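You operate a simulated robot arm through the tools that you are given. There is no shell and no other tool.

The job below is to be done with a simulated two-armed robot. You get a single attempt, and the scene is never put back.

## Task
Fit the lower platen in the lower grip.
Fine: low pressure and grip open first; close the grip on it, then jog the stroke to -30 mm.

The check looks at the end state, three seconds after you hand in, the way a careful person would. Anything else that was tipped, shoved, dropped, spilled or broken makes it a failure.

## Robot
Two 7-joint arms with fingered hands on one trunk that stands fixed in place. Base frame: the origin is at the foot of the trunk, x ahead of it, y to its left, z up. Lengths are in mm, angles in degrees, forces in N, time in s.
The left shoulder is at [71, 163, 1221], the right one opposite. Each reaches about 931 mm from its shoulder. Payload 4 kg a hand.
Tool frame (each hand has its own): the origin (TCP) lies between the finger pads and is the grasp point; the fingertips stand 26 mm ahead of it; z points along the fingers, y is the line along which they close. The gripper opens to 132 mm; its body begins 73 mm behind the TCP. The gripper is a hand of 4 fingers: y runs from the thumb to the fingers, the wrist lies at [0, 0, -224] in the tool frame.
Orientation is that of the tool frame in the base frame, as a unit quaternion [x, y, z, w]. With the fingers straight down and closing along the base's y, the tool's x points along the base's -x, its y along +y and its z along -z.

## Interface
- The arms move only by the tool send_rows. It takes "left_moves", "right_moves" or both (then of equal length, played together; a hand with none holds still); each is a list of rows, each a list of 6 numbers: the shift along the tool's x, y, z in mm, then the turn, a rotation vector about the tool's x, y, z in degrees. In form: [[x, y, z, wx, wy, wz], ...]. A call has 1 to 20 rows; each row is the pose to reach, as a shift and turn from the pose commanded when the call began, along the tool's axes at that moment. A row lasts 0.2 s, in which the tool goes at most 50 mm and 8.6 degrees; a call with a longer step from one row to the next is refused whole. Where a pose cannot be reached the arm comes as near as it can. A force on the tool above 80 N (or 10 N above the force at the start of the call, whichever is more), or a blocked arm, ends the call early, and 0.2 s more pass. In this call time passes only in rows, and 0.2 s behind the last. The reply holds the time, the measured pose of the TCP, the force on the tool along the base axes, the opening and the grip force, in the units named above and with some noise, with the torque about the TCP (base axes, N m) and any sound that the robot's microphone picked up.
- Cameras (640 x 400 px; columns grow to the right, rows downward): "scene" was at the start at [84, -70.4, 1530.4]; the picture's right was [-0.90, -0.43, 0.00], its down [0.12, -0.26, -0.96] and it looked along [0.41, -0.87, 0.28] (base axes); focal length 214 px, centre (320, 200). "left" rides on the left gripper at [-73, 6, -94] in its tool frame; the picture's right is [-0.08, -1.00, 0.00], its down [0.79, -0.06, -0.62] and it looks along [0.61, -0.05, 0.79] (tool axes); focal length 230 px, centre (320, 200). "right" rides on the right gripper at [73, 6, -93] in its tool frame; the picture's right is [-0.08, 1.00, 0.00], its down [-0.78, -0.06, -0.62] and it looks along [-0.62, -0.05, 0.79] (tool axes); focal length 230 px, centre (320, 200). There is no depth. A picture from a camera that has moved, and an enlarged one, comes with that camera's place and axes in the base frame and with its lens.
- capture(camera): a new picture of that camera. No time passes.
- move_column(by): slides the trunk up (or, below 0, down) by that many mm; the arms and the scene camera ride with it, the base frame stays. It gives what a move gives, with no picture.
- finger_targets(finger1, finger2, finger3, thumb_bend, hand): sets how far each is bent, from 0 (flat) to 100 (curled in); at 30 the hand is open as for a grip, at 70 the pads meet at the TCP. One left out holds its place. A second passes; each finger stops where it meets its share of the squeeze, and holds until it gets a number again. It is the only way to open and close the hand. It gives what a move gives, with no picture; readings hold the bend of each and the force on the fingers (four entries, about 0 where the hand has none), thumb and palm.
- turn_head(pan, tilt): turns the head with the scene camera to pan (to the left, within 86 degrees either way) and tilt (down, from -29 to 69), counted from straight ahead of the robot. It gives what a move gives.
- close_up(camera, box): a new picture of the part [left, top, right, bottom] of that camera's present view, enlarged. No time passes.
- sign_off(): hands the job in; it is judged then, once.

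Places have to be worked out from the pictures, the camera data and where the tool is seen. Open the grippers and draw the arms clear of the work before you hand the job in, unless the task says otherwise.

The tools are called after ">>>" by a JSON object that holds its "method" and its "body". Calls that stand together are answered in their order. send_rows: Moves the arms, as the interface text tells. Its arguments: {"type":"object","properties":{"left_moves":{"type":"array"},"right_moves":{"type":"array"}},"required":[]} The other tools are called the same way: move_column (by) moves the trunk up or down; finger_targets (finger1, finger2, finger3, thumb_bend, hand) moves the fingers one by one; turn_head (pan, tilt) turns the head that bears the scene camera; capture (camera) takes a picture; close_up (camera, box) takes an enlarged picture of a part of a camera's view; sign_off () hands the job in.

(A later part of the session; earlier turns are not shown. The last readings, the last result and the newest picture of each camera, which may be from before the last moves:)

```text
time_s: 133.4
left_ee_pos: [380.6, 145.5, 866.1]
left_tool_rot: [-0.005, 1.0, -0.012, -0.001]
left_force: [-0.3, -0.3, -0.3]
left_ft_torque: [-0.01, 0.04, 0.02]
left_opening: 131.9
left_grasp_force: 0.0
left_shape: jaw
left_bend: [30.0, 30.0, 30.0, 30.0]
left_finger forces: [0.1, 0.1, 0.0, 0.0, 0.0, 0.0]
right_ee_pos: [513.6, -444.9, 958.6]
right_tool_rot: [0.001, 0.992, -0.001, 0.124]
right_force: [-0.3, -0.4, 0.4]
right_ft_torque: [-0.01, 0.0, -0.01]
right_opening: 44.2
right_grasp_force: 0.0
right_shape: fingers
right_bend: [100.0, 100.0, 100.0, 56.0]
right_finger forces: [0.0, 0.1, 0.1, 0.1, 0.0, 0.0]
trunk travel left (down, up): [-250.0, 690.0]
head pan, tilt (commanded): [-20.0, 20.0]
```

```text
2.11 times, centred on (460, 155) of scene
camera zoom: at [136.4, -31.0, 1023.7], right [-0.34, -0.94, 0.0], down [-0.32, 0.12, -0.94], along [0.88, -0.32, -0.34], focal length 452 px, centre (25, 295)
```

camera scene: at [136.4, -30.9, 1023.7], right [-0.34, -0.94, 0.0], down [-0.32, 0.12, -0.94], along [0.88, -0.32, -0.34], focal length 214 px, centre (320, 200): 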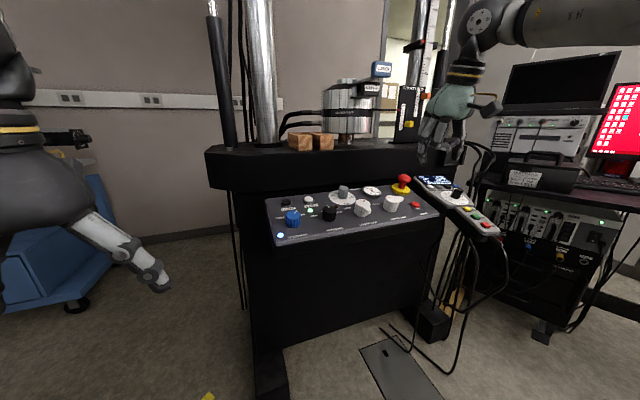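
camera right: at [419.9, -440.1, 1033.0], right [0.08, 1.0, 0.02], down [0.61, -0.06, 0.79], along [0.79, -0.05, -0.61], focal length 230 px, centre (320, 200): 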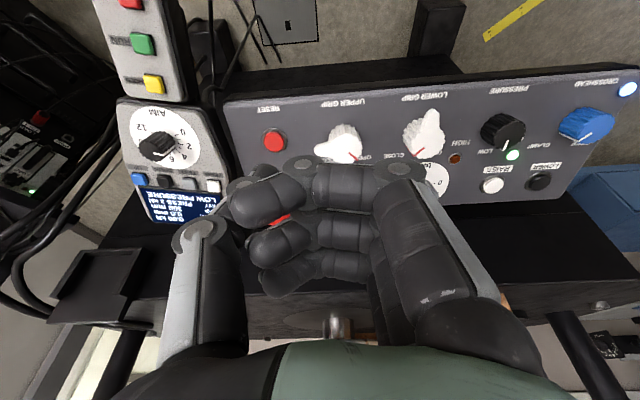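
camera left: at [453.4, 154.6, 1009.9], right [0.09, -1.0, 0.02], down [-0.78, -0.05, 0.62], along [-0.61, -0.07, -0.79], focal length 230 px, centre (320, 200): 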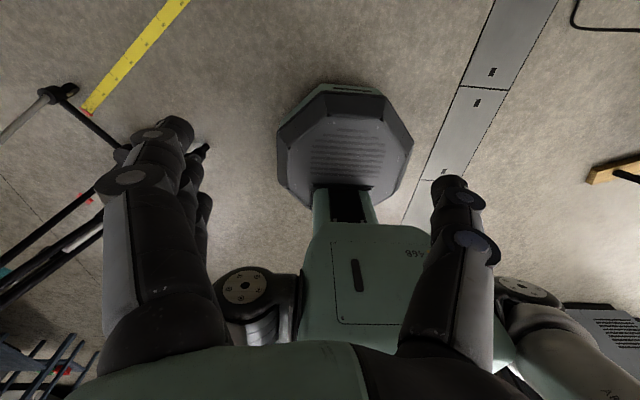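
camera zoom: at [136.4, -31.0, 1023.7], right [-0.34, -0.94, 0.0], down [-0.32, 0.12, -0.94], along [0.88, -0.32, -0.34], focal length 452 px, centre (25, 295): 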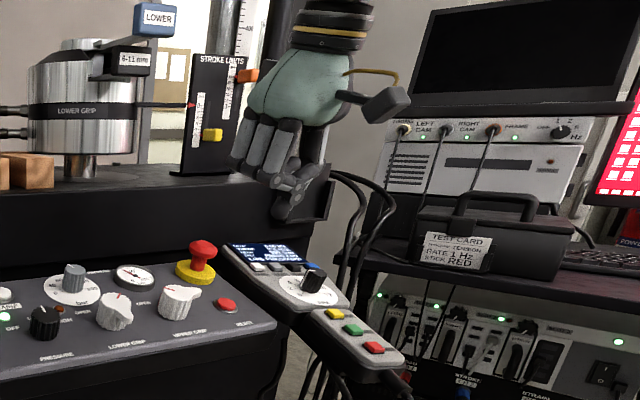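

The thumb tip is partly hidden; extend it more (42) so it stands out.

>>> {"method": "finger_targets", "body": {"hand": "right", "thumb_bend": 40}}

>>> {"method": "close_up", "body": {"camera": "right", "box": [120, 100, 400, 300]}}

>>> {"method": "close_up", "body": {"camera": "scene", "box": [400, 80, 520, 250]}}

```text
time_s: 134.4
left_ee_pos: [380.5, 146.5, 865.5]
left_tool_rot: [-0.006, 1.0, -0.012, 0.0]
left_force: [-0.2, -0.7, -0.3]
left_ft_torque: [0.03, -0.05, 0.04]
left_opening: 132.0
left_grasp_force: 0.0
left_shape: jaw
left_bend: [30.0, 30.0, 30.0, 30.0]
left_finger forces: [0.0, 0.0, 0.1, 0.0, 0.0, 0.0]
right_ee_pos: [512.8, -444.5, 960.1]
right_tool_rot: [0.001, 0.992, -0.001, 0.125]
right_force: [0.5, 0.4, 0.3]
right_ft_torque: [0.01, 0.0, 0.02]
right_opening: 53.7
right_grasp_force: 0.2
right_shape: fingers
right_bend: [100.0, 100.0, 100.0, 40.0]
right_finger forces: [0.0, 0.0, 0.0, 0.0, 0.0, 0.0]
trunk travel left (down, up): [-250.0, 690.0]
head pan, tilt (commanded): [-20.0, 20.0]
```

```text
2.00 times, centred on (260, 200) of right
camera zoom: at [419.9, -440.1, 1033.0], right [0.08, 1.0, 0.02], down [0.61, -0.06, 0.79], along [0.79, -0.05, -0.61], focal length 460 px, centre (440, 200)
```

zoom: 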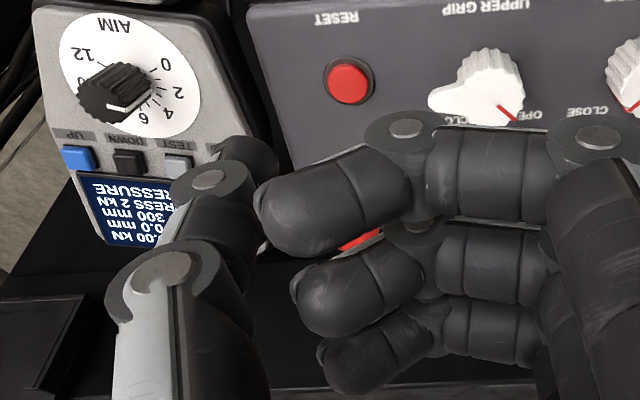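

```text
2.35 times, centred on (460, 165) of scene
camera zoom: at [136.3, -30.9, 1023.7], right [-0.34, -0.94, 0.0], down [-0.32, 0.12, -0.94], along [0.88, -0.32, -0.34], focal length 505 px, centre (-9, 282)
```

zoom: 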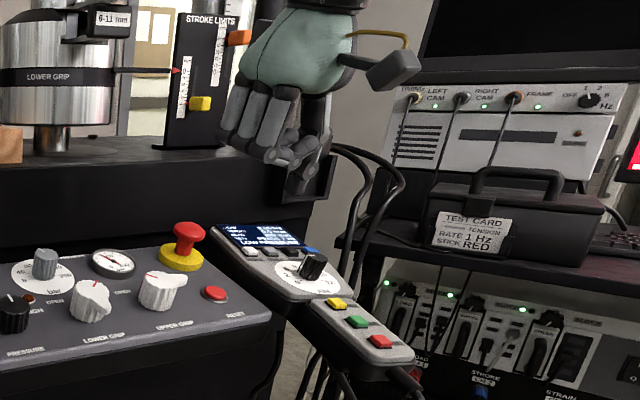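

Thumb tip is at about (0,-57,+30) in the tool frame, well ahead of the curled fingers. I'll raise the trunk 180 mm for reach to the pendant, then move over.

>>> {"method": "move_column", "body": {"by": 180}}

>>> {"method": "send_rows", "body": {"right_moves": [[0, -27, 8, 0, -2, 0], [-3, -54, 16, 0, -4, 0], [-6, -81, 30, 0, -6, 0], [-15, -108, 50, 0, -7.6, 0], [-25, -135, 75, 0, -7.6, 0], [-35, -163, 100, 0, -7.6, 0], [-35, -163, 130, 0, -7.6, 0], [-35, -163, 130, 0, -7.6, 0]]}}

>>> {"method": "capture", "body": {"camera": "right"}}

>>> {"method": "capture", "body": {"camera": "scene"}}

```text
time_s: 136.4
left_ee_pos: [381.4, 145.9, 1045.6]
left_tool_rot: [-0.005, 1.0, -0.012, 0.001]
left_force: [-0.3, -0.1, -0.3]
left_ft_torque: [0.03, 0.02, 0.03]
left_opening: 131.9
left_grasp_force: 0.0
left_shape: jaw
left_bend: [30.0, 30.0, 30.0, 30.0]
left_finger forces: [0.0, 0.0, 0.0, 0.0, 0.1, 0.0]
right_ee_pos: [513.5, -444.3, 1140.6]
right_tool_rot: [0.001, 0.992, -0.002, 0.123]
right_force: [0.0, 0.0, 1.3]
right_ft_torque: [0.02, -0.02, -0.02]
right_opening: 53.4
right_grasp_force: 0.1
right_shape: fingers
right_bend: [100.0, 100.0, 100.0, 40.0]
right_finger forces: [0.0, 0.0, 0.0, 0.1, 0.1, 0.0]
trunk travel left (down, up): [-430.0, 510.0]
head pan, tilt (commanded): [-20.0, 20.0]
```

```text
time_s: 138.2
left_ee_pos: [380.8, 144.8, 1046.5]
left_tool_rot: [-0.006, 1.0, -0.011, 0.0]
left_force: [-1.1, 0.6, -0.5]
left_ft_torque: [-0.03, -0.01, -0.01]
left_opening: 131.7
left_grasp_force: 0.0
left_shape: jaw
left_bend: [30.0, 30.0, 30.0, 30.0]
left_finger forces: [0.1, 0.0, 0.0, 0.0, 0.0, 0.0]
right_ee_pos: [579.3, -605.7, 1021.9]
right_tool_rot: [0.001, 0.982, -0.001, 0.189]
right_force: [0.0, -0.5, -0.4]
right_ft_torque: [0.0, -0.02, -0.03]
right_opening: 53.5
right_grasp_force: 0.1
right_shape: fingers
right_bend: [100.0, 100.0, 100.0, 40.0]
right_finger forces: [0.0, 0.1, 0.0, 0.0, 0.0, 0.0]
trunk travel left (down, up): [-430.0, 510.0]
head pan, tilt (commanded): [-20.0, 20.0]
```

```text
taken
camera right: at [475.9, -602.7, 1081.5], right [0.07, 1.0, 0.03], down [0.5, -0.06, 0.86], along [0.86, -0.05, -0.5], focal length 230 px, centre (320, 200)
```

right: 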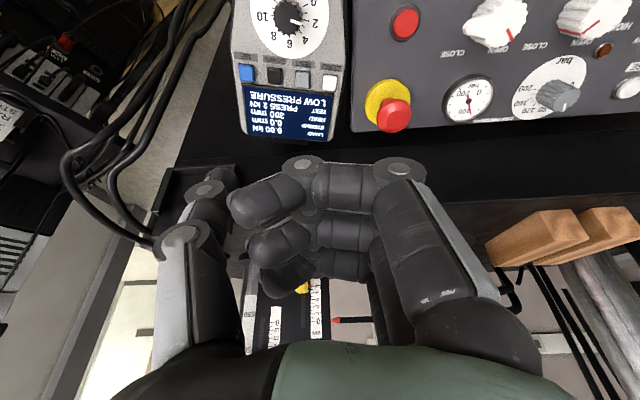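

```text
taken
camera scene: at [136.1, -31.3, 1203.7], right [-0.34, -0.94, 0.0], down [-0.32, 0.12, -0.94], along [0.88, -0.32, -0.34], focal length 214 px, centre (320, 200)
```

scene: 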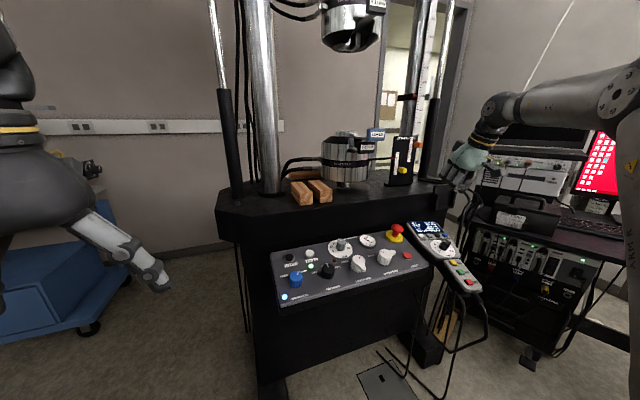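

Good reach. The platen is visible in the lower grip. Zoom to locate the pendant's buttons from this pose and re-check the platen.

>>> {"method": "close_up", "body": {"camera": "right", "box": [220, 0, 360, 150]}}

>>> {"method": "close_up", "body": {"camera": "scene", "box": [310, 110, 400, 200]}}

>>> {"method": "close_up", "body": {"camera": "scene", "box": [400, 215, 490, 295]}}

```text
2.67 times, centred on (290, 75) of right
camera zoom: at [475.9, -602.7, 1081.5], right [0.07, 1.0, 0.03], down [0.5, -0.06, 0.86], along [0.86, -0.05, -0.5], focal length 614 px, centre (400, 533)
```

zoom: 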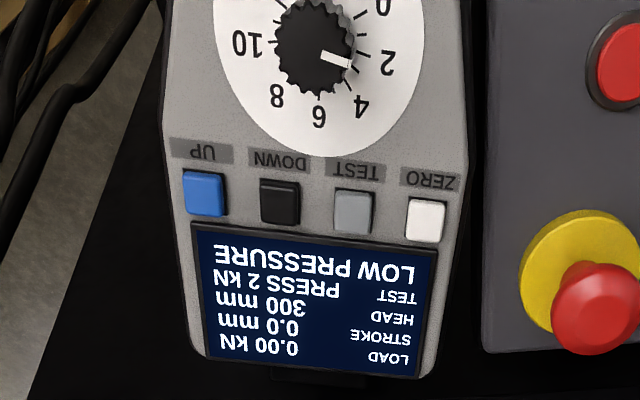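

```text
4.44 times, centred on (355, 155) of scene
camera zoom: at [136.1, -31.3, 1203.7], right [-0.34, -0.94, 0.0], down [-0.32, 0.12, -0.94], along [0.88, -0.32, -0.34], focal length 953 px, centre (164, 400)
```

zoom: 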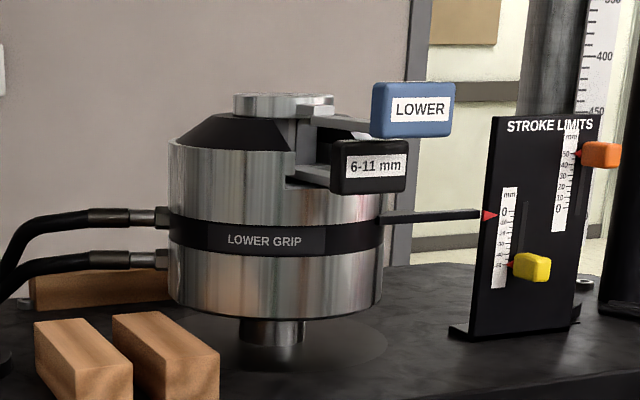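

```text
5.00 times, centred on (445, 255) of scene
camera zoom: at [136.1, -31.3, 1203.7], right [-0.34, -0.94, 0.0], down [-0.32, 0.12, -0.94], along [0.88, -0.32, -0.34], focal length 1072 px, centre (-305, -75)
```

zoom: 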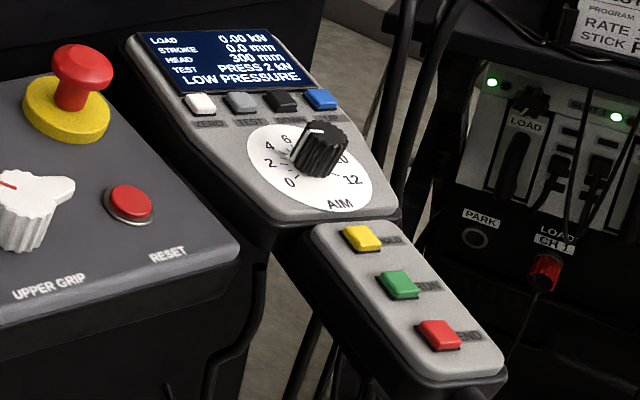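

DOWN is at ≈ (630.5,-659,822), its neighbours ±32 mm away; the AIM knob top is ≈ (575,-632,823), clear. I'll move the thumb to hover ~35 mm above DOWN.

>>> {"method": "send_rows", "body": {"right_moves": [[3, 0.5, 22, 0, 0, 0], [6, 1, 44, 0, 0, 0], [9, 1.5, 66, 0, 0, 0], [12, 2, 88, 0, 0, 0], [15, 2.5, 110, 0, 0, 0], [17.4, 2.9, 127.7, 0, 0, 0], [17.4, 2.9, 127.7, 0, 0, 0]]}}

>>> {"method": "capture", "body": {"camera": "right"}}

>>> {"method": "close_up", "body": {"camera": "scene", "box": [395, 180, 495, 290]}}

```text
time_s: 139.8
left_ee_pos: [381.2, 144.7, 1045.6]
left_tool_rot: [-0.005, 1.0, -0.013, 0.0]
left_force: [-0.7, -0.7, 0.2]
left_ft_torque: [-0.01, 0.02, 0.02]
left_opening: 131.8
left_grasp_force: 0.1
left_shape: jaw
left_bend: [30.0, 30.0, 30.0, 30.0]
left_finger forces: [0.0, 0.1, 0.0, 0.0, 0.0, 0.0]
right_ee_pos: [609.2, -606.2, 897.1]
right_tool_rot: [0.001, 0.982, -0.001, 0.19]
right_force: [-0.7, 0.8, 0.4]
right_ft_torque: [0.01, -0.02, 0.01]
right_opening: 53.7
right_grasp_force: 0.0
right_shape: fingers
right_bend: [100.0, 100.0, 100.0, 40.0]
right_finger forces: [0.0, 0.0, 0.0, 0.0, 0.1, 0.0]
trunk travel left (down, up): [-430.0, 510.0]
head pan, tilt (commanded): [-20.0, 20.0]
```

```text
taken
camera right: at [507.3, -601.7, 957.6], right [0.07, 1.0, 0.03], down [0.5, -0.06, 0.86], along [0.86, -0.05, -0.5], focal length 230 px, centre (320, 200)
```

right: 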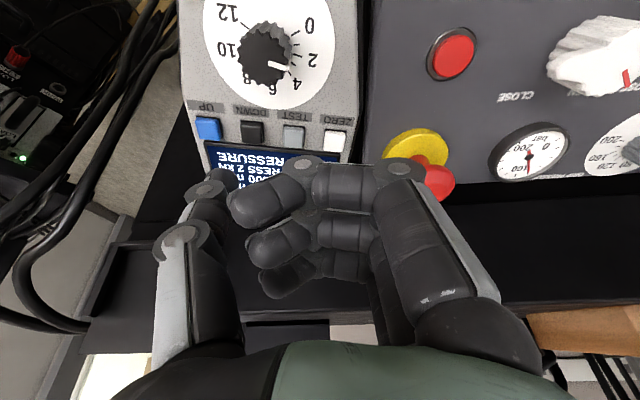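

```text
3.64 times, centred on (445, 235) of scene
camera zoom: at [136.1, -30.8, 1203.7], right [-0.34, -0.94, 0.0], down [-0.32, 0.12, -0.94], along [0.88, -0.32, -0.34], focal length 780 px, centre (-134, 73)
```

zoom: 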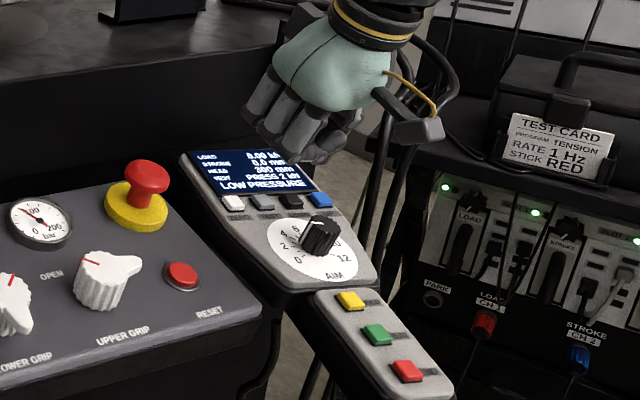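

Thumb tip hovers ~10 mm short in x and 6 mm right of DOWN. Zoom to refine the thumb-tip location in the hand view.

>>> {"method": "close_up", "body": {"camera": "right", "box": [170, 90, 350, 240]}}

```text
2.67 times, centred on (260, 165) of right
camera zoom: at [507.3, -601.7, 957.6], right [0.07, 1.0, 0.03], down [0.5, -0.06, 0.86], along [0.86, -0.05, -0.5], focal length 614 px, centre (480, 293)
```

zoom: 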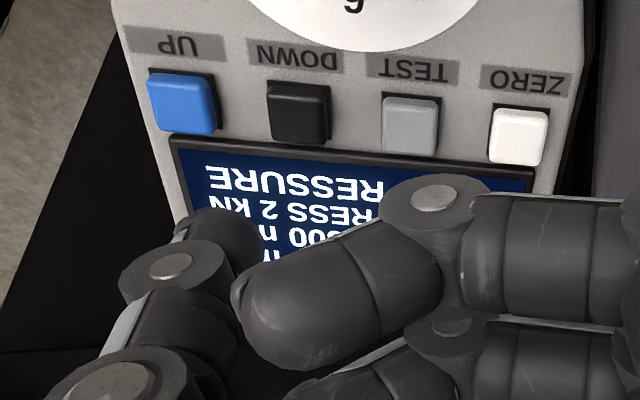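

Tip centre refined to (0,-60,28) in tool frame. Move to ~8 mm above DOWN.

>>> {"method": "send_rows", "body": {"right_moves": [[2, 3, 10, 0, 0, 0], [4, 5.8, 20, 0, 0, 0], [5.7, 5.8, 28, 0, 0, 0], [5.7, 5.8, 32.2, 0, 0, 0], [5.7, 5.8, 32.2, 0, 0, 0]]}}

>>> {"method": "close_up", "body": {"camera": "right", "box": [170, 90, 350, 240]}}

>>> {"method": "close_up", "body": {"camera": "scene", "box": [410, 190, 490, 260]}}

```text
time_s: 141.0
left_ee_pos: [380.4, 144.9, 1045.9]
left_tool_rot: [-0.005, 1.0, -0.012, 0.0]
left_force: [-0.5, -0.2, 0.0]
left_ft_torque: [-0.01, -0.01, -0.01]
left_opening: 131.9
left_grasp_force: 0.0
left_shape: jaw
left_bend: [30.0, 30.0, 30.0, 30.0]
left_finger forces: [0.1, 0.0, 0.0, 0.1, 0.0, 0.1]
right_ee_pos: [617.5, -598.8, 865.5]
right_tool_rot: [0.0, 0.982, -0.001, 0.19]
right_force: [0.3, -0.6, 0.2]
right_ft_torque: [0.0, -0.02, -0.03]
right_opening: 53.9
right_grasp_force: 0.1
right_shape: fingers
right_bend: [100.0, 100.0, 100.0, 40.0]
right_finger forces: [0.1, 0.0, 0.0, 0.0, 0.0, 0.0]
trunk travel left (down, up): [-430.0, 510.0]
head pan, tilt (commanded): [-20.0, 20.0]
```

```text
2.67 times, centred on (260, 165) of right
camera zoom: at [514.7, -595.0, 925.4], right [0.07, 1.0, 0.03], down [0.5, -0.06, 0.86], along [0.86, -0.05, -0.5], focal length 614 px, centre (480, 293)
```

zoom: 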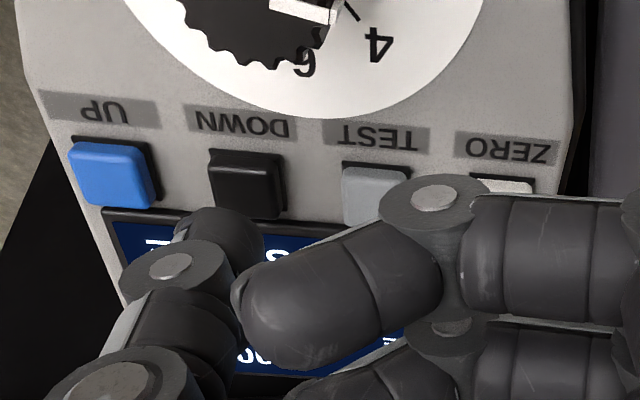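

```text
5.71 times, centred on (450, 225) of scene
camera zoom: at [136.3, -31.0, 1203.7], right [-0.34, -0.94, 0.0], down [-0.32, 0.12, -0.94], along [0.88, -0.32, -0.34], focal length 1226 px, centre (-423, 57)
```

zoom: 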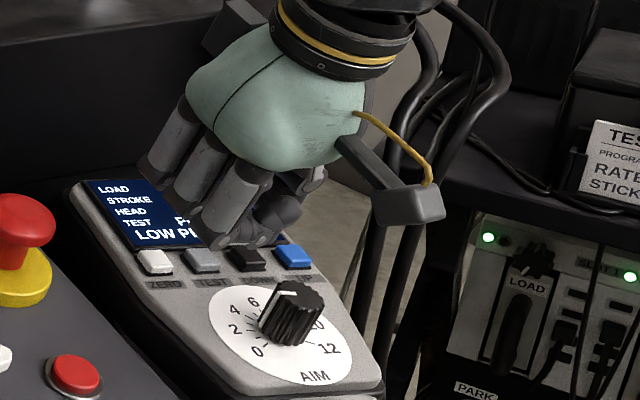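

Geometry checks: thumb is ~8 mm above DOWN. Approach 8 mm along the press direction and read the force.

>>> {"method": "send_rows", "body": {"right_moves": [[0.55, 0.3, 4, 0, 0, 0], [0.96, 0.56, 7, 0, 0, 0], [1.1, 0.64, 8, 0, 0, 0]]}}

>>> {"method": "close_up", "body": {"camera": "right", "box": [150, 60, 350, 240]}}

>>> {"method": "close_up", "body": {"camera": "scene", "box": [410, 190, 490, 260]}}

```text
time_s: 141.8
left_ee_pos: [380.3, 144.6, 1047.0]
left_tool_rot: [-0.005, 1.0, -0.012, 0.0]
left_force: [0.4, 0.4, 0.2]
left_ft_torque: [-0.01, -0.01, 0.02]
left_opening: 132.0
left_grasp_force: 0.0
left_shape: jaw
left_bend: [30.0, 30.0, 30.0, 30.0]
left_finger forces: [0.0, 0.1, 0.1, 0.1, 0.0, 0.1]
right_ee_pos: [620.4, -598.6, 857.4]
right_tool_rot: [0.0, 0.982, 0.0, 0.189]
right_force: [0.5, 0.9, 0.6]
right_ft_torque: [-0.03, -0.02, -0.02]
right_opening: 53.6
right_grasp_force: 0.0
right_shape: fingers
right_bend: [100.0, 100.0, 100.0, 40.0]
right_finger forces: [0.0, 0.0, 0.0, 0.1, 0.1, 0.1]
trunk travel left (down, up): [-430.0, 510.0]
head pan, tilt (commanded): [-20.0, 20.0]
```

```text
2.22 times, centred on (250, 150) of right
camera zoom: at [517.3, -594.4, 917.7], right [0.07, 1.0, 0.03], down [0.5, -0.06, 0.86], along [0.86, -0.05, -0.5], focal length 511 px, centre (476, 311)
```

zoom: 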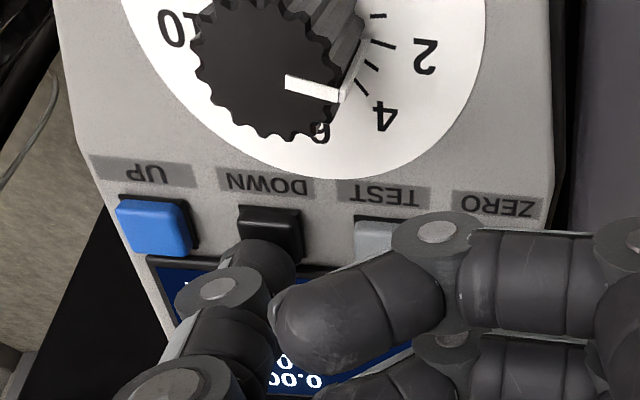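

```text
5.71 times, centred on (450, 225) of scene
camera zoom: at [136.4, -31.0, 1203.7], right [-0.34, -0.94, 0.0], down [-0.32, 0.12, -0.94], along [0.88, -0.32, -0.34], focal length 1226 px, centre (-423, 57)
```

zoom: 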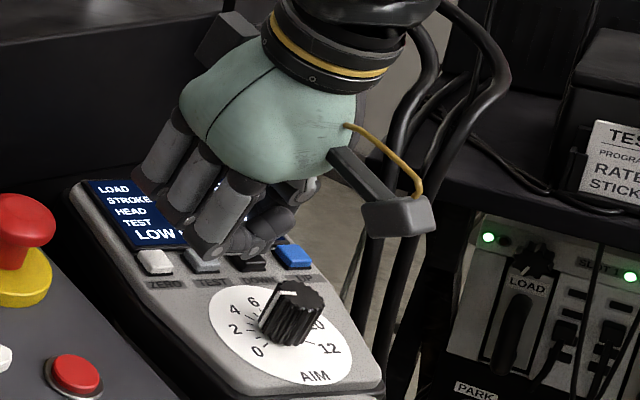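

Aligned with DOWN, just before contact. Press 3.5 mm further and read the force.

>>> {"method": "send_rows", "body": {"right_moves": [[0.3, 0.16, 2, 0, 0, 0], [0.5, 0.28, 3.5, 0, 0, 0]]}}

>>> {"method": "close_up", "body": {"camera": "scene", "box": [330, 130, 430, 200]}}

>>> {"method": "close_up", "body": {"camera": "right", "box": [150, 60, 350, 240]}}

```text
time_s: 142.4
left_ee_pos: [381.5, 145.4, 1046.0]
left_tool_rot: [-0.005, 1.0, -0.012, 0.001]
left_force: [0.3, -0.1, 0.8]
left_ft_torque: [0.0, 0.04, -0.02]
left_opening: 132.0
left_grasp_force: 0.0
left_shape: jaw
left_bend: [30.0, 30.0, 30.0, 30.0]
left_finger forces: [0.1, 0.1, 0.0, 0.1, 0.1, 0.0]
right_ee_pos: [620.6, -600.2, 854.0]
right_tool_rot: [0.0, 0.982, -0.002, 0.191]
right_force: [0.4, 0.0, 1.6]
right_ft_torque: [-0.08, 0.0, -0.06]
right_opening: 53.6
right_grasp_force: 0.7
right_shape: fingers
right_bend: [100.0, 100.0, 100.0, 40.0]
right_finger forces: [0.1, 0.0, 0.1, 0.0, 1.1, 0.0]
trunk travel left (down, up): [-430.0, 510.0]
head pan, tilt (commanded): [-20.0, 20.0]
```

```text
5.71 times, centred on (380, 165) of scene
camera zoom: at [136.2, -30.8, 1203.7], right [-0.34, -0.94, 0.0], down [-0.32, 0.12, -0.94], along [0.88, -0.32, -0.34], focal length 1226 px, centre (-23, 400)
```

zoom: 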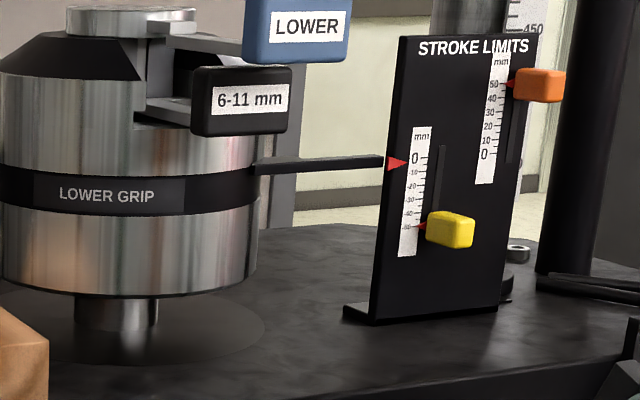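

```text
2.22 times, centred on (250, 150) of right
camera zoom: at [518.0, -594.2, 914.3], right [0.07, 1.0, 0.03], down [0.5, -0.06, 0.87], along [0.86, -0.05, -0.5], focal length 511 px, centre (476, 311)
```

zoom: 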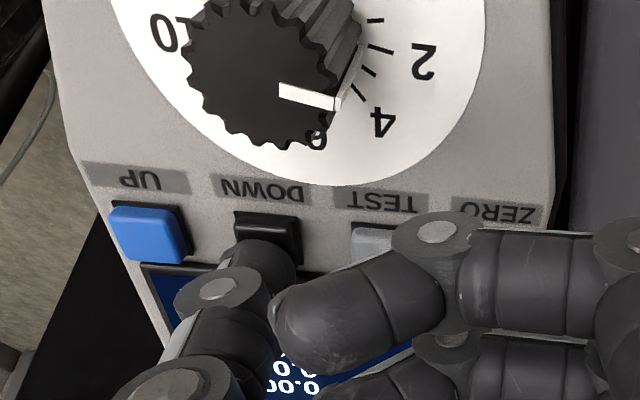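

Contact at ~1.5 N, stroke pointer unchanged. Press 2 mm deeper.

>>> {"method": "send_rows", "body": {"right_moves": [[0.27, 0.16, 2, 0, 0, 0]]}}

>>> {"method": "close_up", "body": {"camera": "scene", "box": [330, 130, 430, 200]}}

>>> {"method": "close_up", "body": {"camera": "scene", "box": [410, 190, 490, 260]}}

```text
time_s: 142.8
left_ee_pos: [380.8, 145.3, 1047.0]
left_tool_rot: [-0.005, 1.0, -0.012, 0.0]
left_force: [-0.5, 0.5, 0.2]
left_ft_torque: [-0.02, -0.02, 0.02]
left_opening: 131.7
left_grasp_force: 0.1
left_shape: jaw
left_bend: [30.0, 30.0, 30.0, 30.0]
left_finger forces: [0.1, 0.1, 0.0, 0.0, 0.0, 0.1]
right_ee_pos: [621.2, -597.7, 852.7]
right_tool_rot: [-0.001, 0.982, -0.002, 0.189]
right_force: [-0.2, 0.1, 2.7]
right_ft_torque: [-0.11, -0.03, -0.04]
right_opening: 53.6
right_grasp_force: 1.4
right_shape: fingers
right_bend: [100.0, 100.0, 100.0, 40.0]
right_finger forces: [0.1, 0.1, 0.1, 0.0, 2.1, 0.0]
trunk travel left (down, up): [-430.0, 510.0]
head pan, tilt (commanded): [-20.0, 20.0]
heard: click
```

```text
5.71 times, centred on (380, 165) of scene
camera zoom: at [136.1, -30.6, 1203.8], right [-0.34, -0.94, 0.0], down [-0.32, 0.12, -0.94], along [0.88, -0.32, -0.34], focal length 1226 px, centre (-23, 400)
```

zoom: 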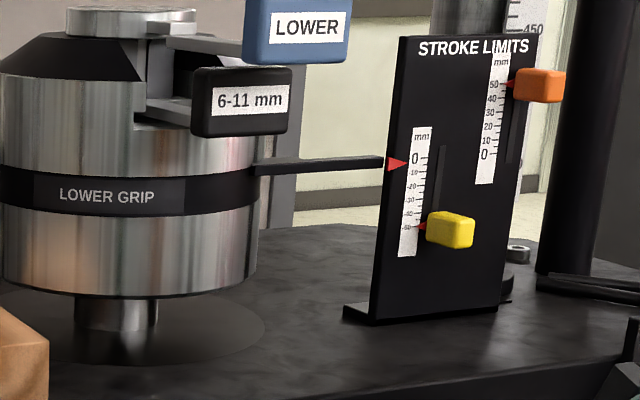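

```text
5.71 times, centred on (450, 225) of scene
camera zoom: at [136.1, -30.6, 1203.8], right [-0.34, -0.94, 0.0], down [-0.32, 0.12, -0.94], along [0.88, -0.32, -0.34], focal length 1226 px, centre (-423, 57)
```

zoom: 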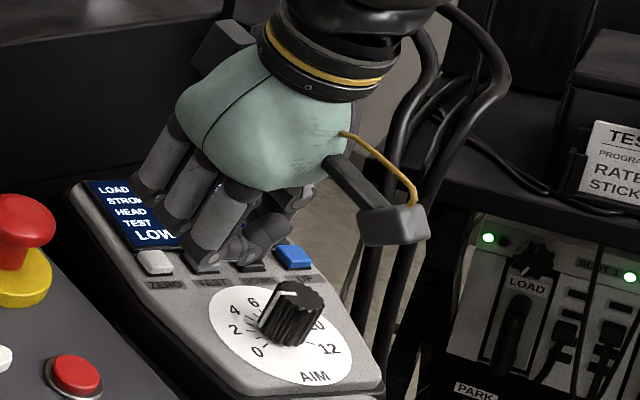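

A click was heard—DOWN is pressed. Hold 0.6 s and check the pointer.

>>> {"method": "send_rows", "body": {"right_moves": [[0, 0, 0, 0, 0, 0], [0, 0, 0, 0, 0, 0]]}}

>>> {"method": "close_up", "body": {"camera": "scene", "box": [370, 140, 420, 175]}}

>>> {"method": "close_up", "body": {"camera": "right", "box": [150, 60, 350, 240]}}

```text
time_s: 143.4
left_ee_pos: [380.1, 145.9, 1046.8]
left_tool_rot: [-0.005, 1.0, -0.012, 0.001]
left_force: [-0.3, -0.2, 0.4]
left_ft_torque: [-0.01, 0.0, 0.0]
left_opening: 131.9
left_grasp_force: 0.0
left_shape: jaw
left_bend: [30.0, 30.0, 30.0, 30.0]
left_finger forces: [0.0, 0.1, 0.0, 0.0, 0.0, 0.0]
right_ee_pos: [621.2, -598.4, 852.6]
right_tool_rot: [0.0, 0.982, -0.002, 0.189]
right_force: [0.1, 0.0, 1.9]
right_ft_torque: [-0.16, -0.02, 0.01]
right_opening: 53.7
right_grasp_force: 1.0
right_shape: fingers
right_bend: [100.0, 100.0, 100.0, 40.0]
right_finger forces: [0.1, 0.0, 0.0, 0.1, 2.3, 0.0]
trunk travel left (down, up): [-430.0, 510.0]
head pan, tilt (commanded): [-20.0, 20.0]
```

```text
11.43 times, centred on (395, 158) of scene
camera zoom: at [136.1, -30.7, 1203.7], right [-0.34, -0.94, 0.0], down [-0.32, 0.12, -0.94], along [0.88, -0.32, -0.34], focal length 2451 px, centre (-537, 686)
```

zoom: 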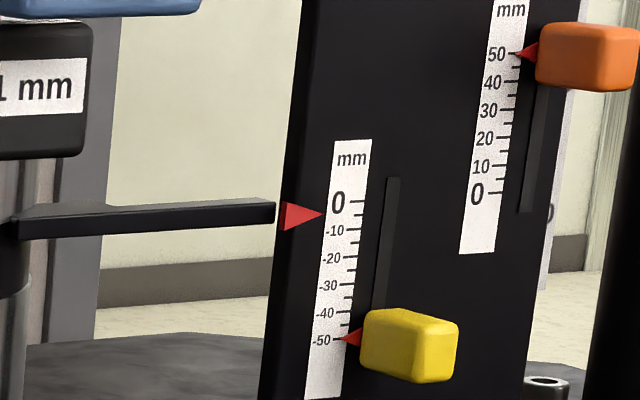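

```text
2.22 times, centred on (250, 150) of right
camera zoom: at [518.3, -593.8, 912.9], right [0.07, 1.0, 0.03], down [0.5, -0.06, 0.86], along [0.86, -0.05, -0.5], focal length 511 px, centre (476, 311)
```

zoom: 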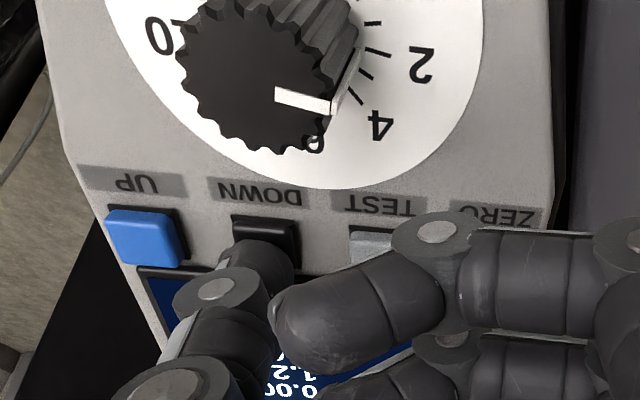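

The stroke display is partly visible. Zoom to read it.

>>> {"method": "close_up", "body": {"camera": "right", "box": [185, 160, 290, 235]}}

>>> {"method": "close_up", "body": {"camera": "scene", "box": [415, 210, 455, 240]}}

```text
5.33 times, centred on (238, 198) of right
camera zoom: at [518.3, -593.8, 912.9], right [0.07, 1.0, 0.03], down [0.5, -0.06, 0.86], along [0.86, -0.05, -0.5], focal length 1227 px, centre (760, 213)
```

zoom: 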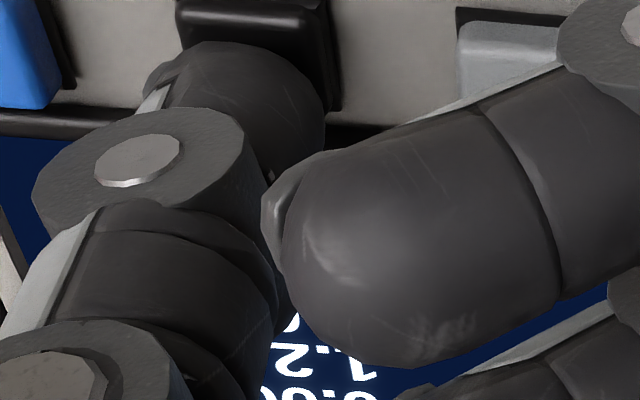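

```text
13.33 times, centred on (435, 225) of scene
camera zoom: at [136.1, -30.7, 1203.7], right [-0.34, -0.94, 0.0], down [-0.32, 0.12, -0.94], along [0.88, -0.32, -0.34], focal length 2860 px, centre (-1213, -133)
```

zoom: 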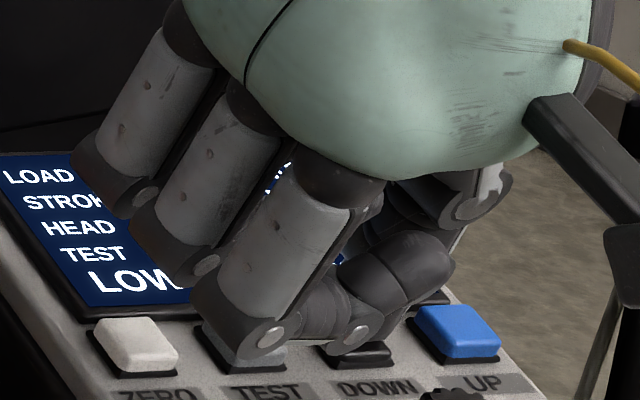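

Stroke reads about -1.2 mm, so jogging works at roughly 1.5–2 mm/s. Hold for 2 s and read again.

>>> {"method": "send_rows", "body": {"right_moves": [[0, 0, 0, 0, 0, 0], [0, 0, 0, 0, 0, 0], [0, 0, 0, 0, 0, 0], [0, 0, 0, 0, 0, 0], [0, 0, 0, 0, 0, 0], [0, 0, 0, 0, 0, 0], [0, 0, 0, 0, 0, 0], [0, 0, 0, 0, 0, 0], [0, 0, 0, 0, 0, 0]]}}

>>> {"method": "close_up", "body": {"camera": "right", "box": [185, 160, 290, 235]}}

>>> {"method": "close_up", "body": {"camera": "scene", "box": [330, 130, 430, 200]}}

```text
time_s: 145.4
left_ee_pos: [380.4, 145.2, 1044.9]
left_tool_rot: [-0.005, 1.0, -0.013, 0.0]
left_force: [0.3, -0.9, 0.2]
left_ft_torque: [0.01, 0.02, 0.0]
left_opening: 131.8
left_grasp_force: 0.0
left_shape: jaw
left_bend: [30.0, 30.0, 30.0, 30.0]
left_finger forces: [0.0, 0.0, 0.0, 0.0, 0.1, 0.0]
right_ee_pos: [620.5, -597.1, 852.2]
right_tool_rot: [0.0, 0.982, -0.001, 0.19]
right_force: [0.0, 1.0, 2.8]
right_ft_torque: [-0.17, -0.04, 0.03]
right_opening: 53.3
right_grasp_force: 1.7
right_shape: fingers
right_bend: [100.0, 100.0, 100.0, 40.0]
right_finger forces: [0.1, 0.0, 0.1, 0.0, 2.3, 0.1]
trunk travel left (down, up): [-430.0, 510.0]
head pan, tilt (commanded): [-20.0, 20.0]
```

```text
5.33 times, centred on (238, 198) of right
camera zoom: at [518.3, -593.8, 912.8], right [0.07, 1.0, 0.03], down [0.5, -0.06, 0.86], along [0.86, -0.05, -0.5], focal length 1227 px, centre (760, 213)
```

zoom: 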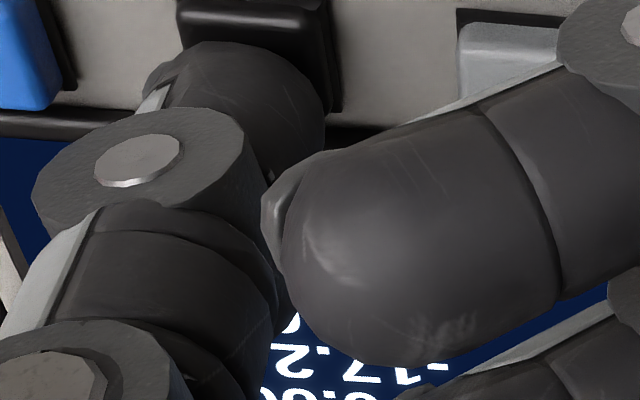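

```text
5.71 times, centred on (380, 165) of scene
camera zoom: at [136.2, -30.6, 1203.7], right [-0.34, -0.94, 0.0], down [-0.32, 0.12, -0.94], along [0.88, -0.32, -0.34], focal length 1226 px, centre (-23, 400)
```

zoom: 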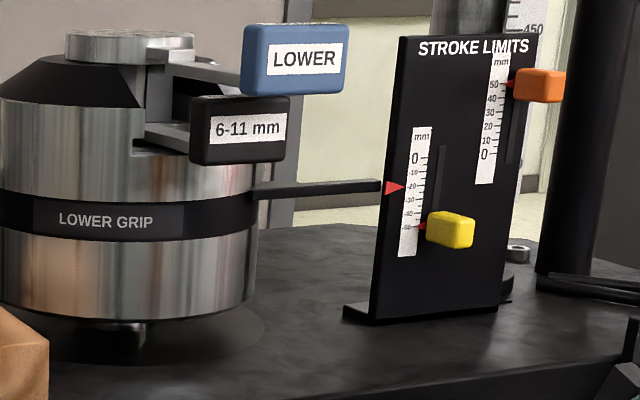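

Display reads -17.2 mm — it accelerated to ~8 mm/s. Hold 0.8 s more, then release within the same call.

>>> {"method": "send_rows", "body": {"right_moves": [[0, 0, 0, 0, 0, 0], [0, 0, 0, 0, 0, 0], [0, 0, 0, 0, 0, 0], [0, 0, 0, 0, 0, 0], [-0.8, -0.5, -6, 0, 0, 0], [-1.6, -1, -12, 0, 0, 0]]}}

>>> {"method": "close_up", "body": {"camera": "right", "box": [170, 150, 330, 250]}}

>>> {"method": "close_up", "body": {"camera": "scene", "box": [370, 140, 420, 175]}}

```text
time_s: 146.8
left_ee_pos: [380.4, 145.7, 1045.0]
left_tool_rot: [-0.005, 1.0, -0.013, 0.0]
left_force: [-0.5, 0.1, -0.7]
left_ft_torque: [0.0, 0.02, 0.0]
left_opening: 131.9
left_grasp_force: 0.0
left_shape: jaw
left_bend: [30.0, 30.0, 30.0, 30.0]
left_finger forces: [0.0, 0.1, 0.1, 0.1, 0.1, 0.1]
right_ee_pos: [618.1, -597.7, 863.3]
right_tool_rot: [0.001, 0.982, -0.001, 0.188]
right_force: [0.3, 0.2, -0.3]
right_ft_torque: [0.02, 0.0, -0.02]
right_opening: 53.6
right_grasp_force: 0.0
right_shape: fingers
right_bend: [100.0, 100.0, 100.0, 40.0]
right_finger forces: [0.1, 0.0, 0.0, 0.0, 0.0, 0.1]
trunk travel left (down, up): [-430.0, 510.0]
head pan, tilt (commanded): [-20.0, 20.0]
```

```text
4.00 times, centred on (250, 200) of right
camera zoom: at [515.5, -595.2, 924.5], right [0.07, 1.0, 0.03], down [0.5, -0.06, 0.86], along [0.86, -0.05, -0.5], focal length 920 px, centre (600, 200)
```

zoom: 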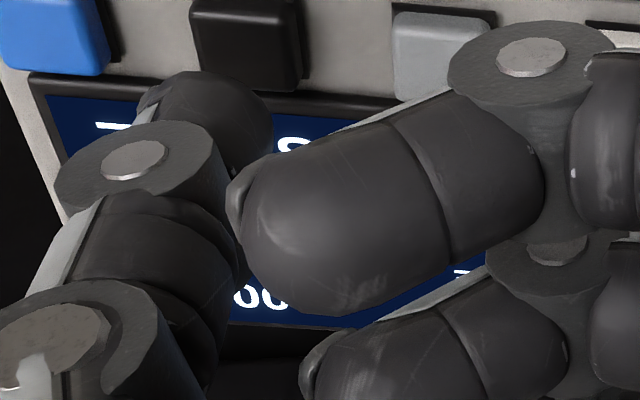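

```text
11.43 times, centred on (395, 158) of scene
camera zoom: at [136.2, -30.8, 1203.7], right [-0.34, -0.94, 0.0], down [-0.32, 0.12, -0.94], along [0.88, -0.32, -0.34], focal length 2451 px, centre (-537, 686)
```

zoom: 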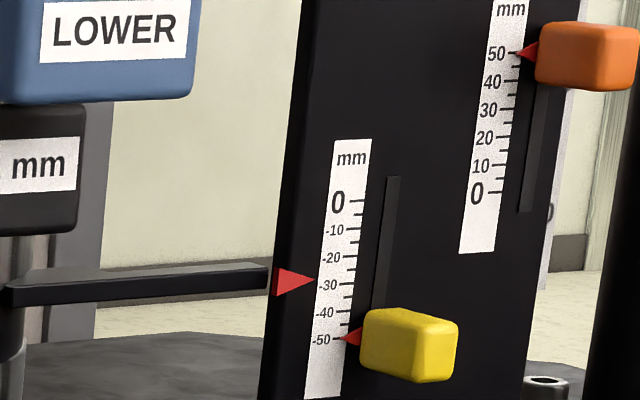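

Released; pointer suggests about -26 mm. Lift to the hover to read the display fully.

>>> {"method": "send_rows", "body": {"right_moves": [[-2, -1, -12, 0, 0, 0], [-4, -3, -24, 0, 0, 0], [-5, -4, -34, 0, 0, 0]]}}

>>> {"method": "close_up", "body": {"camera": "scene", "box": [410, 195, 470, 245]}}

>>> {"method": "close_up", "body": {"camera": "right", "box": [170, 90, 350, 240]}}

```text
time_s: 147.6
left_ee_pos: [381.9, 145.3, 1045.0]
left_tool_rot: [-0.005, 1.0, -0.012, 0.0]
left_force: [0.6, 1.3, -0.3]
left_ft_torque: [-0.02, -0.02, 0.01]
left_opening: 131.9
left_grasp_force: 0.1
left_shape: jaw
left_bend: [30.0, 30.0, 30.0, 30.0]
left_finger forces: [0.0, 0.1, 0.0, 0.1, 0.0, 0.0]
right_ee_pos: [609.4, -604.1, 899.5]
right_tool_rot: [0.0, 0.982, -0.001, 0.191]
right_force: [-0.6, -0.2, 0.1]
right_ft_torque: [0.0, -0.01, 0.0]
right_opening: 53.9
right_grasp_force: 0.1
right_shape: fingers
right_bend: [100.0, 100.0, 100.0, 40.0]
right_finger forces: [0.0, 0.0, 0.0, 0.0, 0.0, 0.0]
trunk travel left (down, up): [-430.0, 510.0]
head pan, tilt (commanded): [-20.0, 20.0]
```

```text
8.00 times, centred on (440, 220) of scene
camera zoom: at [136.1, -30.8, 1203.7], right [-0.34, -0.94, 0.0], down [-0.32, 0.12, -0.94], along [0.88, -0.32, -0.34], focal length 1716 px, centre (-640, 40)
```

zoom: 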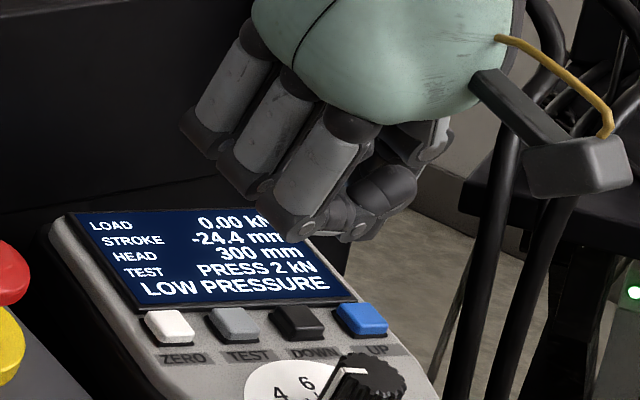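

```text
2.67 times, centred on (260, 165) of right
camera zoom: at [507.0, -599.7, 958.4], right [0.07, 1.0, 0.03], down [0.5, -0.06, 0.86], along [0.86, -0.05, -0.5], focal length 614 px, centre (480, 293)
```

zoom: 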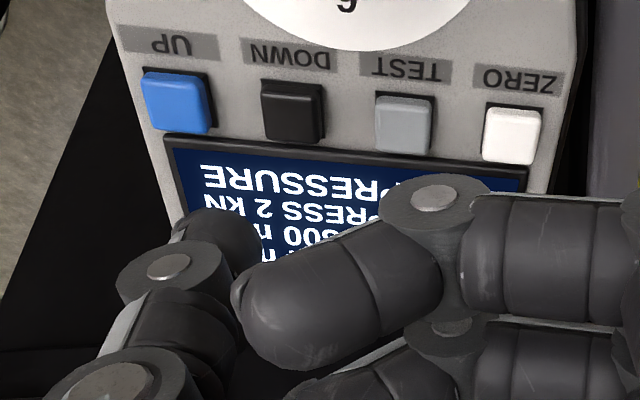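

Stroke -24.4 mm; 5.6 mm to go. I'll try a short tap to learn the step behaviour.

>>> {"method": "send_rows", "body": {"right_moves": [[2, 2, 15, 0, 0, 0], [4, 4, 30, 0, 0, 0], [5.8, 4.6, 40, 0, 0, 0], [6.3, 4.8, 44, 0, 0, 0], [6.6, 5, 46.3, 0, 0, 0], [5.8, 4.6, 40, 0, 0, 0], [4, 4, 28, 0, 0, 0], [2, 2, 14, 0, 0, 0], [0, 0, 0, 0, 0, 0]]}}

>>> {"method": "close_up", "body": {"camera": "scene", "box": [410, 195, 470, 245]}}

```text
time_s: 149.6
left_ee_pos: [380.3, 146.4, 1046.7]
left_tool_rot: [-0.005, 1.0, -0.012, 0.0]
left_force: [-0.5, 1.4, 0.6]
left_ft_torque: [0.02, 0.04, -0.04]
left_opening: 131.8
left_grasp_force: 0.2
left_shape: jaw
left_bend: [30.0, 30.0, 30.0, 30.0]
left_finger forces: [0.1, 0.0, 0.1, 0.0, 0.0, 0.0]
right_ee_pos: [609.6, -603.6, 897.3]
right_tool_rot: [0.0, 0.982, -0.001, 0.19]
right_force: [-0.6, -0.9, -0.7]
right_ft_torque: [0.01, -0.01, 0.01]
right_opening: 54.0
right_grasp_force: 0.0
right_shape: fingers
right_bend: [100.0, 100.0, 100.0, 40.0]
right_finger forces: [0.0, 0.0, 0.0, 0.0, 0.1, 0.1]
trunk travel left (down, up): [-430.0, 510.0]
head pan, tilt (commanded): [-20.0, 20.0]
heard: click
```

```text
8.00 times, centred on (440, 220) of scene
camera zoom: at [136.1, -30.8, 1203.7], right [-0.34, -0.94, 0.0], down [-0.32, 0.12, -0.94], along [0.88, -0.32, -0.34], focal length 1716 px, centre (-640, 40)
```

zoom: 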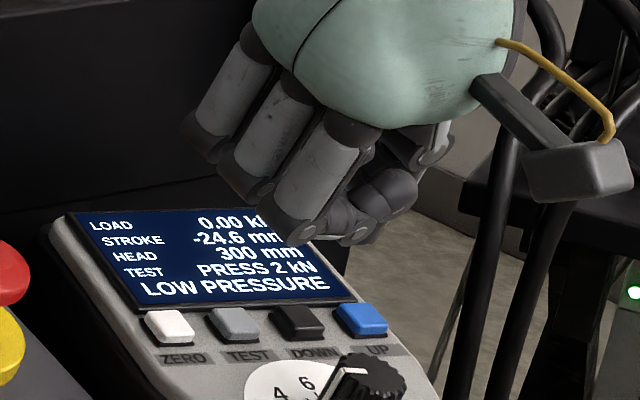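

A tap steps 0.2 mm; a hold starts moving fast after ~0.5 s at 8 mm/s. I'll press for about 0.9–1.0 s (4 hold rows) to get near -29.

>>> {"method": "send_rows", "body": {"right_moves": [[2, 2, 15, 0, 0, 0], [4, 4, 30, 0, 0, 0], [5.8, 4.6, 40, 0, 0, 0], [6.3, 4.8, 44, 0, 0, 0], [6.6, 5, 46.3, 0, 0, 0], [6.6, 5, 46.3, 0, 0, 0], [6.6, 5, 46.3, 0, 0, 0], [6.6, 5, 46.3, 0, 0, 0], [6.6, 5, 46.3, 0, 0, 0], [5.8, 4.6, 40, 0, 0, 0], [4, 4, 28, 0, 0, 0], [2, 2, 14, 0, 0, 0], [0, 0, 0, 0, 0, 0]]}}

>>> {"method": "close_up", "body": {"camera": "scene", "box": [410, 195, 470, 245]}}

```text
time_s: 152.4
left_ee_pos: [379.6, 146.4, 1046.7]
left_tool_rot: [-0.005, 1.0, -0.012, 0.001]
left_force: [-0.7, 0.8, -0.2]
left_ft_torque: [0.02, 0.02, 0.02]
left_opening: 132.2
left_grasp_force: 0.1
left_shape: jaw
left_bend: [30.0, 30.0, 30.0, 30.0]
left_finger forces: [0.0, 0.0, 0.0, 0.0, 0.1, 0.0]
right_ee_pos: [608.4, -602.6, 897.0]
right_tool_rot: [0.001, 0.982, -0.001, 0.19]
right_force: [0.2, 0.5, 0.4]
right_ft_torque: [-0.03, 0.02, -0.02]
right_opening: 54.0
right_grasp_force: 0.1
right_shape: fingers
right_bend: [100.0, 100.0, 100.0, 40.0]
right_finger forces: [0.0, 0.1, 0.1, 0.0, 0.0, 0.0]
trunk travel left (down, up): [-430.0, 510.0]
head pan, tilt (commanded): [-20.0, 20.0]
heard: click
```

```text
8.00 times, centred on (440, 220) of scene
camera zoom: at [136.0, -30.8, 1203.7], right [-0.34, -0.94, 0.0], down [-0.32, 0.12, -0.94], along [0.88, -0.32, -0.34], focal length 1716 px, centre (-640, 40)
```

zoom: 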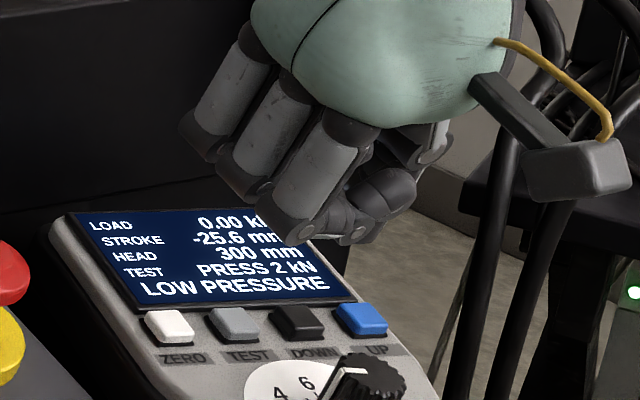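

A ~1 s press moved exactly 1.0 mm (slow first second). I'll do two more such presses in one call.

>>> {"method": "send_rows", "body": {"right_moves": [[4, 4, 30, 0, 0, 0], [6.2, 4.8, 43, 0, 0, 0], [6.6, 5, 46.3, 0, 0, 0], [6.6, 5, 46.3, 0, 0, 0], [6.6, 5, 46.3, 0, 0, 0], [6.6, 5, 46.3, 0, 0, 0], [6.6, 5, 46.3, 0, 0, 0], [6, 4.7, 41, 0, 0, 0], [6.2, 4.8, 43, 0, 0, 0], [6.6, 5, 46.3, 0, 0, 0], [6.6, 5, 46.3, 0, 0, 0], [6.6, 5, 46.3, 0, 0, 0], [6.6, 5, 46.3, 0, 0, 0], [6.6, 5, 46.3, 0, 0, 0], [6, 4.7, 41, 0, 0, 0], [4, 4, 28, 0, 0, 0], [0, 0, 0, 0, 0, 0]]}}

>>> {"method": "close_up", "body": {"camera": "scene", "box": [410, 195, 470, 245]}}

```text
time_s: 156.0
left_ee_pos: [381.1, 145.6, 1045.5]
left_tool_rot: [-0.005, 1.0, -0.012, 0.0]
left_force: [-0.1, -0.1, -1.0]
left_ft_torque: [0.02, 0.01, -0.01]
left_opening: 131.9
left_grasp_force: 0.2
left_shape: jaw
left_bend: [30.0, 30.0, 30.0, 30.0]
left_finger forces: [0.1, 0.0, 0.0, 0.0, 0.0, 0.1]
right_ee_pos: [607.8, -603.4, 899.6]
right_tool_rot: [0.0, 0.982, -0.001, 0.19]
right_force: [-0.2, 0.3, -0.1]
right_ft_torque: [-0.01, 0.0, 0.02]
right_opening: 54.2
right_grasp_force: 0.1
right_shape: fingers
right_bend: [100.0, 100.0, 100.0, 40.0]
right_finger forces: [0.0, 0.1, 0.0, 0.1, 0.0, 0.0]
trunk travel left (down, up): [-430.0, 510.0]
head pan, tilt (commanded): [-20.0, 20.0]
heard: click, click
```

```text
8.00 times, centred on (440, 220) of scene
camera zoom: at [135.5, -30.7, 1203.8], right [-0.34, -0.94, 0.0], down [-0.32, 0.12, -0.94], along [0.88, -0.32, -0.34], focal length 1716 px, centre (-640, 40)
```

zoom: 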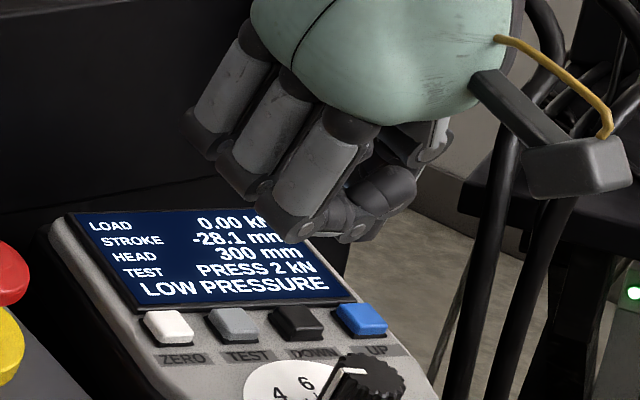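

Now -28.1 mm. One shorter press (~0.8 s).

>>> {"method": "send_rows", "body": {"right_moves": [[4, 4, 30, 0, 0, 0], [6.2, 4.8, 43, 0, 0, 0], [6.6, 5, 46.3, 0, 0, 0], [6.6, 5, 46.3, 0, 0, 0], [6.6, 5, 46.3, 0, 0, 0], [6.6, 5, 46.3, 0, 0, 0], [6, 4.7, 41, 0, 0, 0], [4, 4, 28, 0, 0, 0], [0, 0, 0, 0, 0, 0]]}}

>>> {"method": "close_up", "body": {"camera": "scene", "box": [410, 195, 470, 245]}}

```text
time_s: 158.0
left_ee_pos: [379.3, 145.0, 1045.2]
left_tool_rot: [-0.005, 1.0, -0.012, 0.0]
left_force: [-0.5, 0.0, 0.1]
left_ft_torque: [0.01, -0.01, -0.02]
left_opening: 131.9
left_grasp_force: 0.1
left_shape: jaw
left_bend: [30.0, 30.0, 30.0, 30.0]
left_finger forces: [0.1, 0.0, 0.0, 0.0, 0.0, 0.0]
right_ee_pos: [607.8, -601.4, 899.6]
right_tool_rot: [0.0, 0.982, -0.001, 0.19]
right_force: [0.5, 0.5, -0.6]
right_ft_torque: [-0.01, 0.01, -0.01]
right_opening: 53.7
right_grasp_force: 0.1
right_shape: fingers
right_bend: [100.0, 100.0, 100.0, 40.0]
right_finger forces: [0.0, 0.0, 0.0, 0.0, 0.1, 0.1]
trunk travel left (down, up): [-430.0, 510.0]
head pan, tilt (commanded): [-20.0, 20.0]
heard: click
```

```text
8.00 times, centred on (440, 220) of scene
camera zoom: at [135.5, -30.7, 1203.8], right [-0.34, -0.94, 0.0], down [-0.32, 0.12, -0.94], along [0.88, -0.32, -0.34], focal length 1716 px, centre (-640, 40)
```

zoom: 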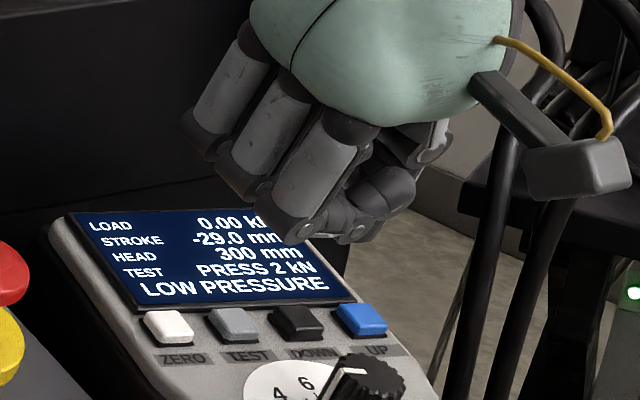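

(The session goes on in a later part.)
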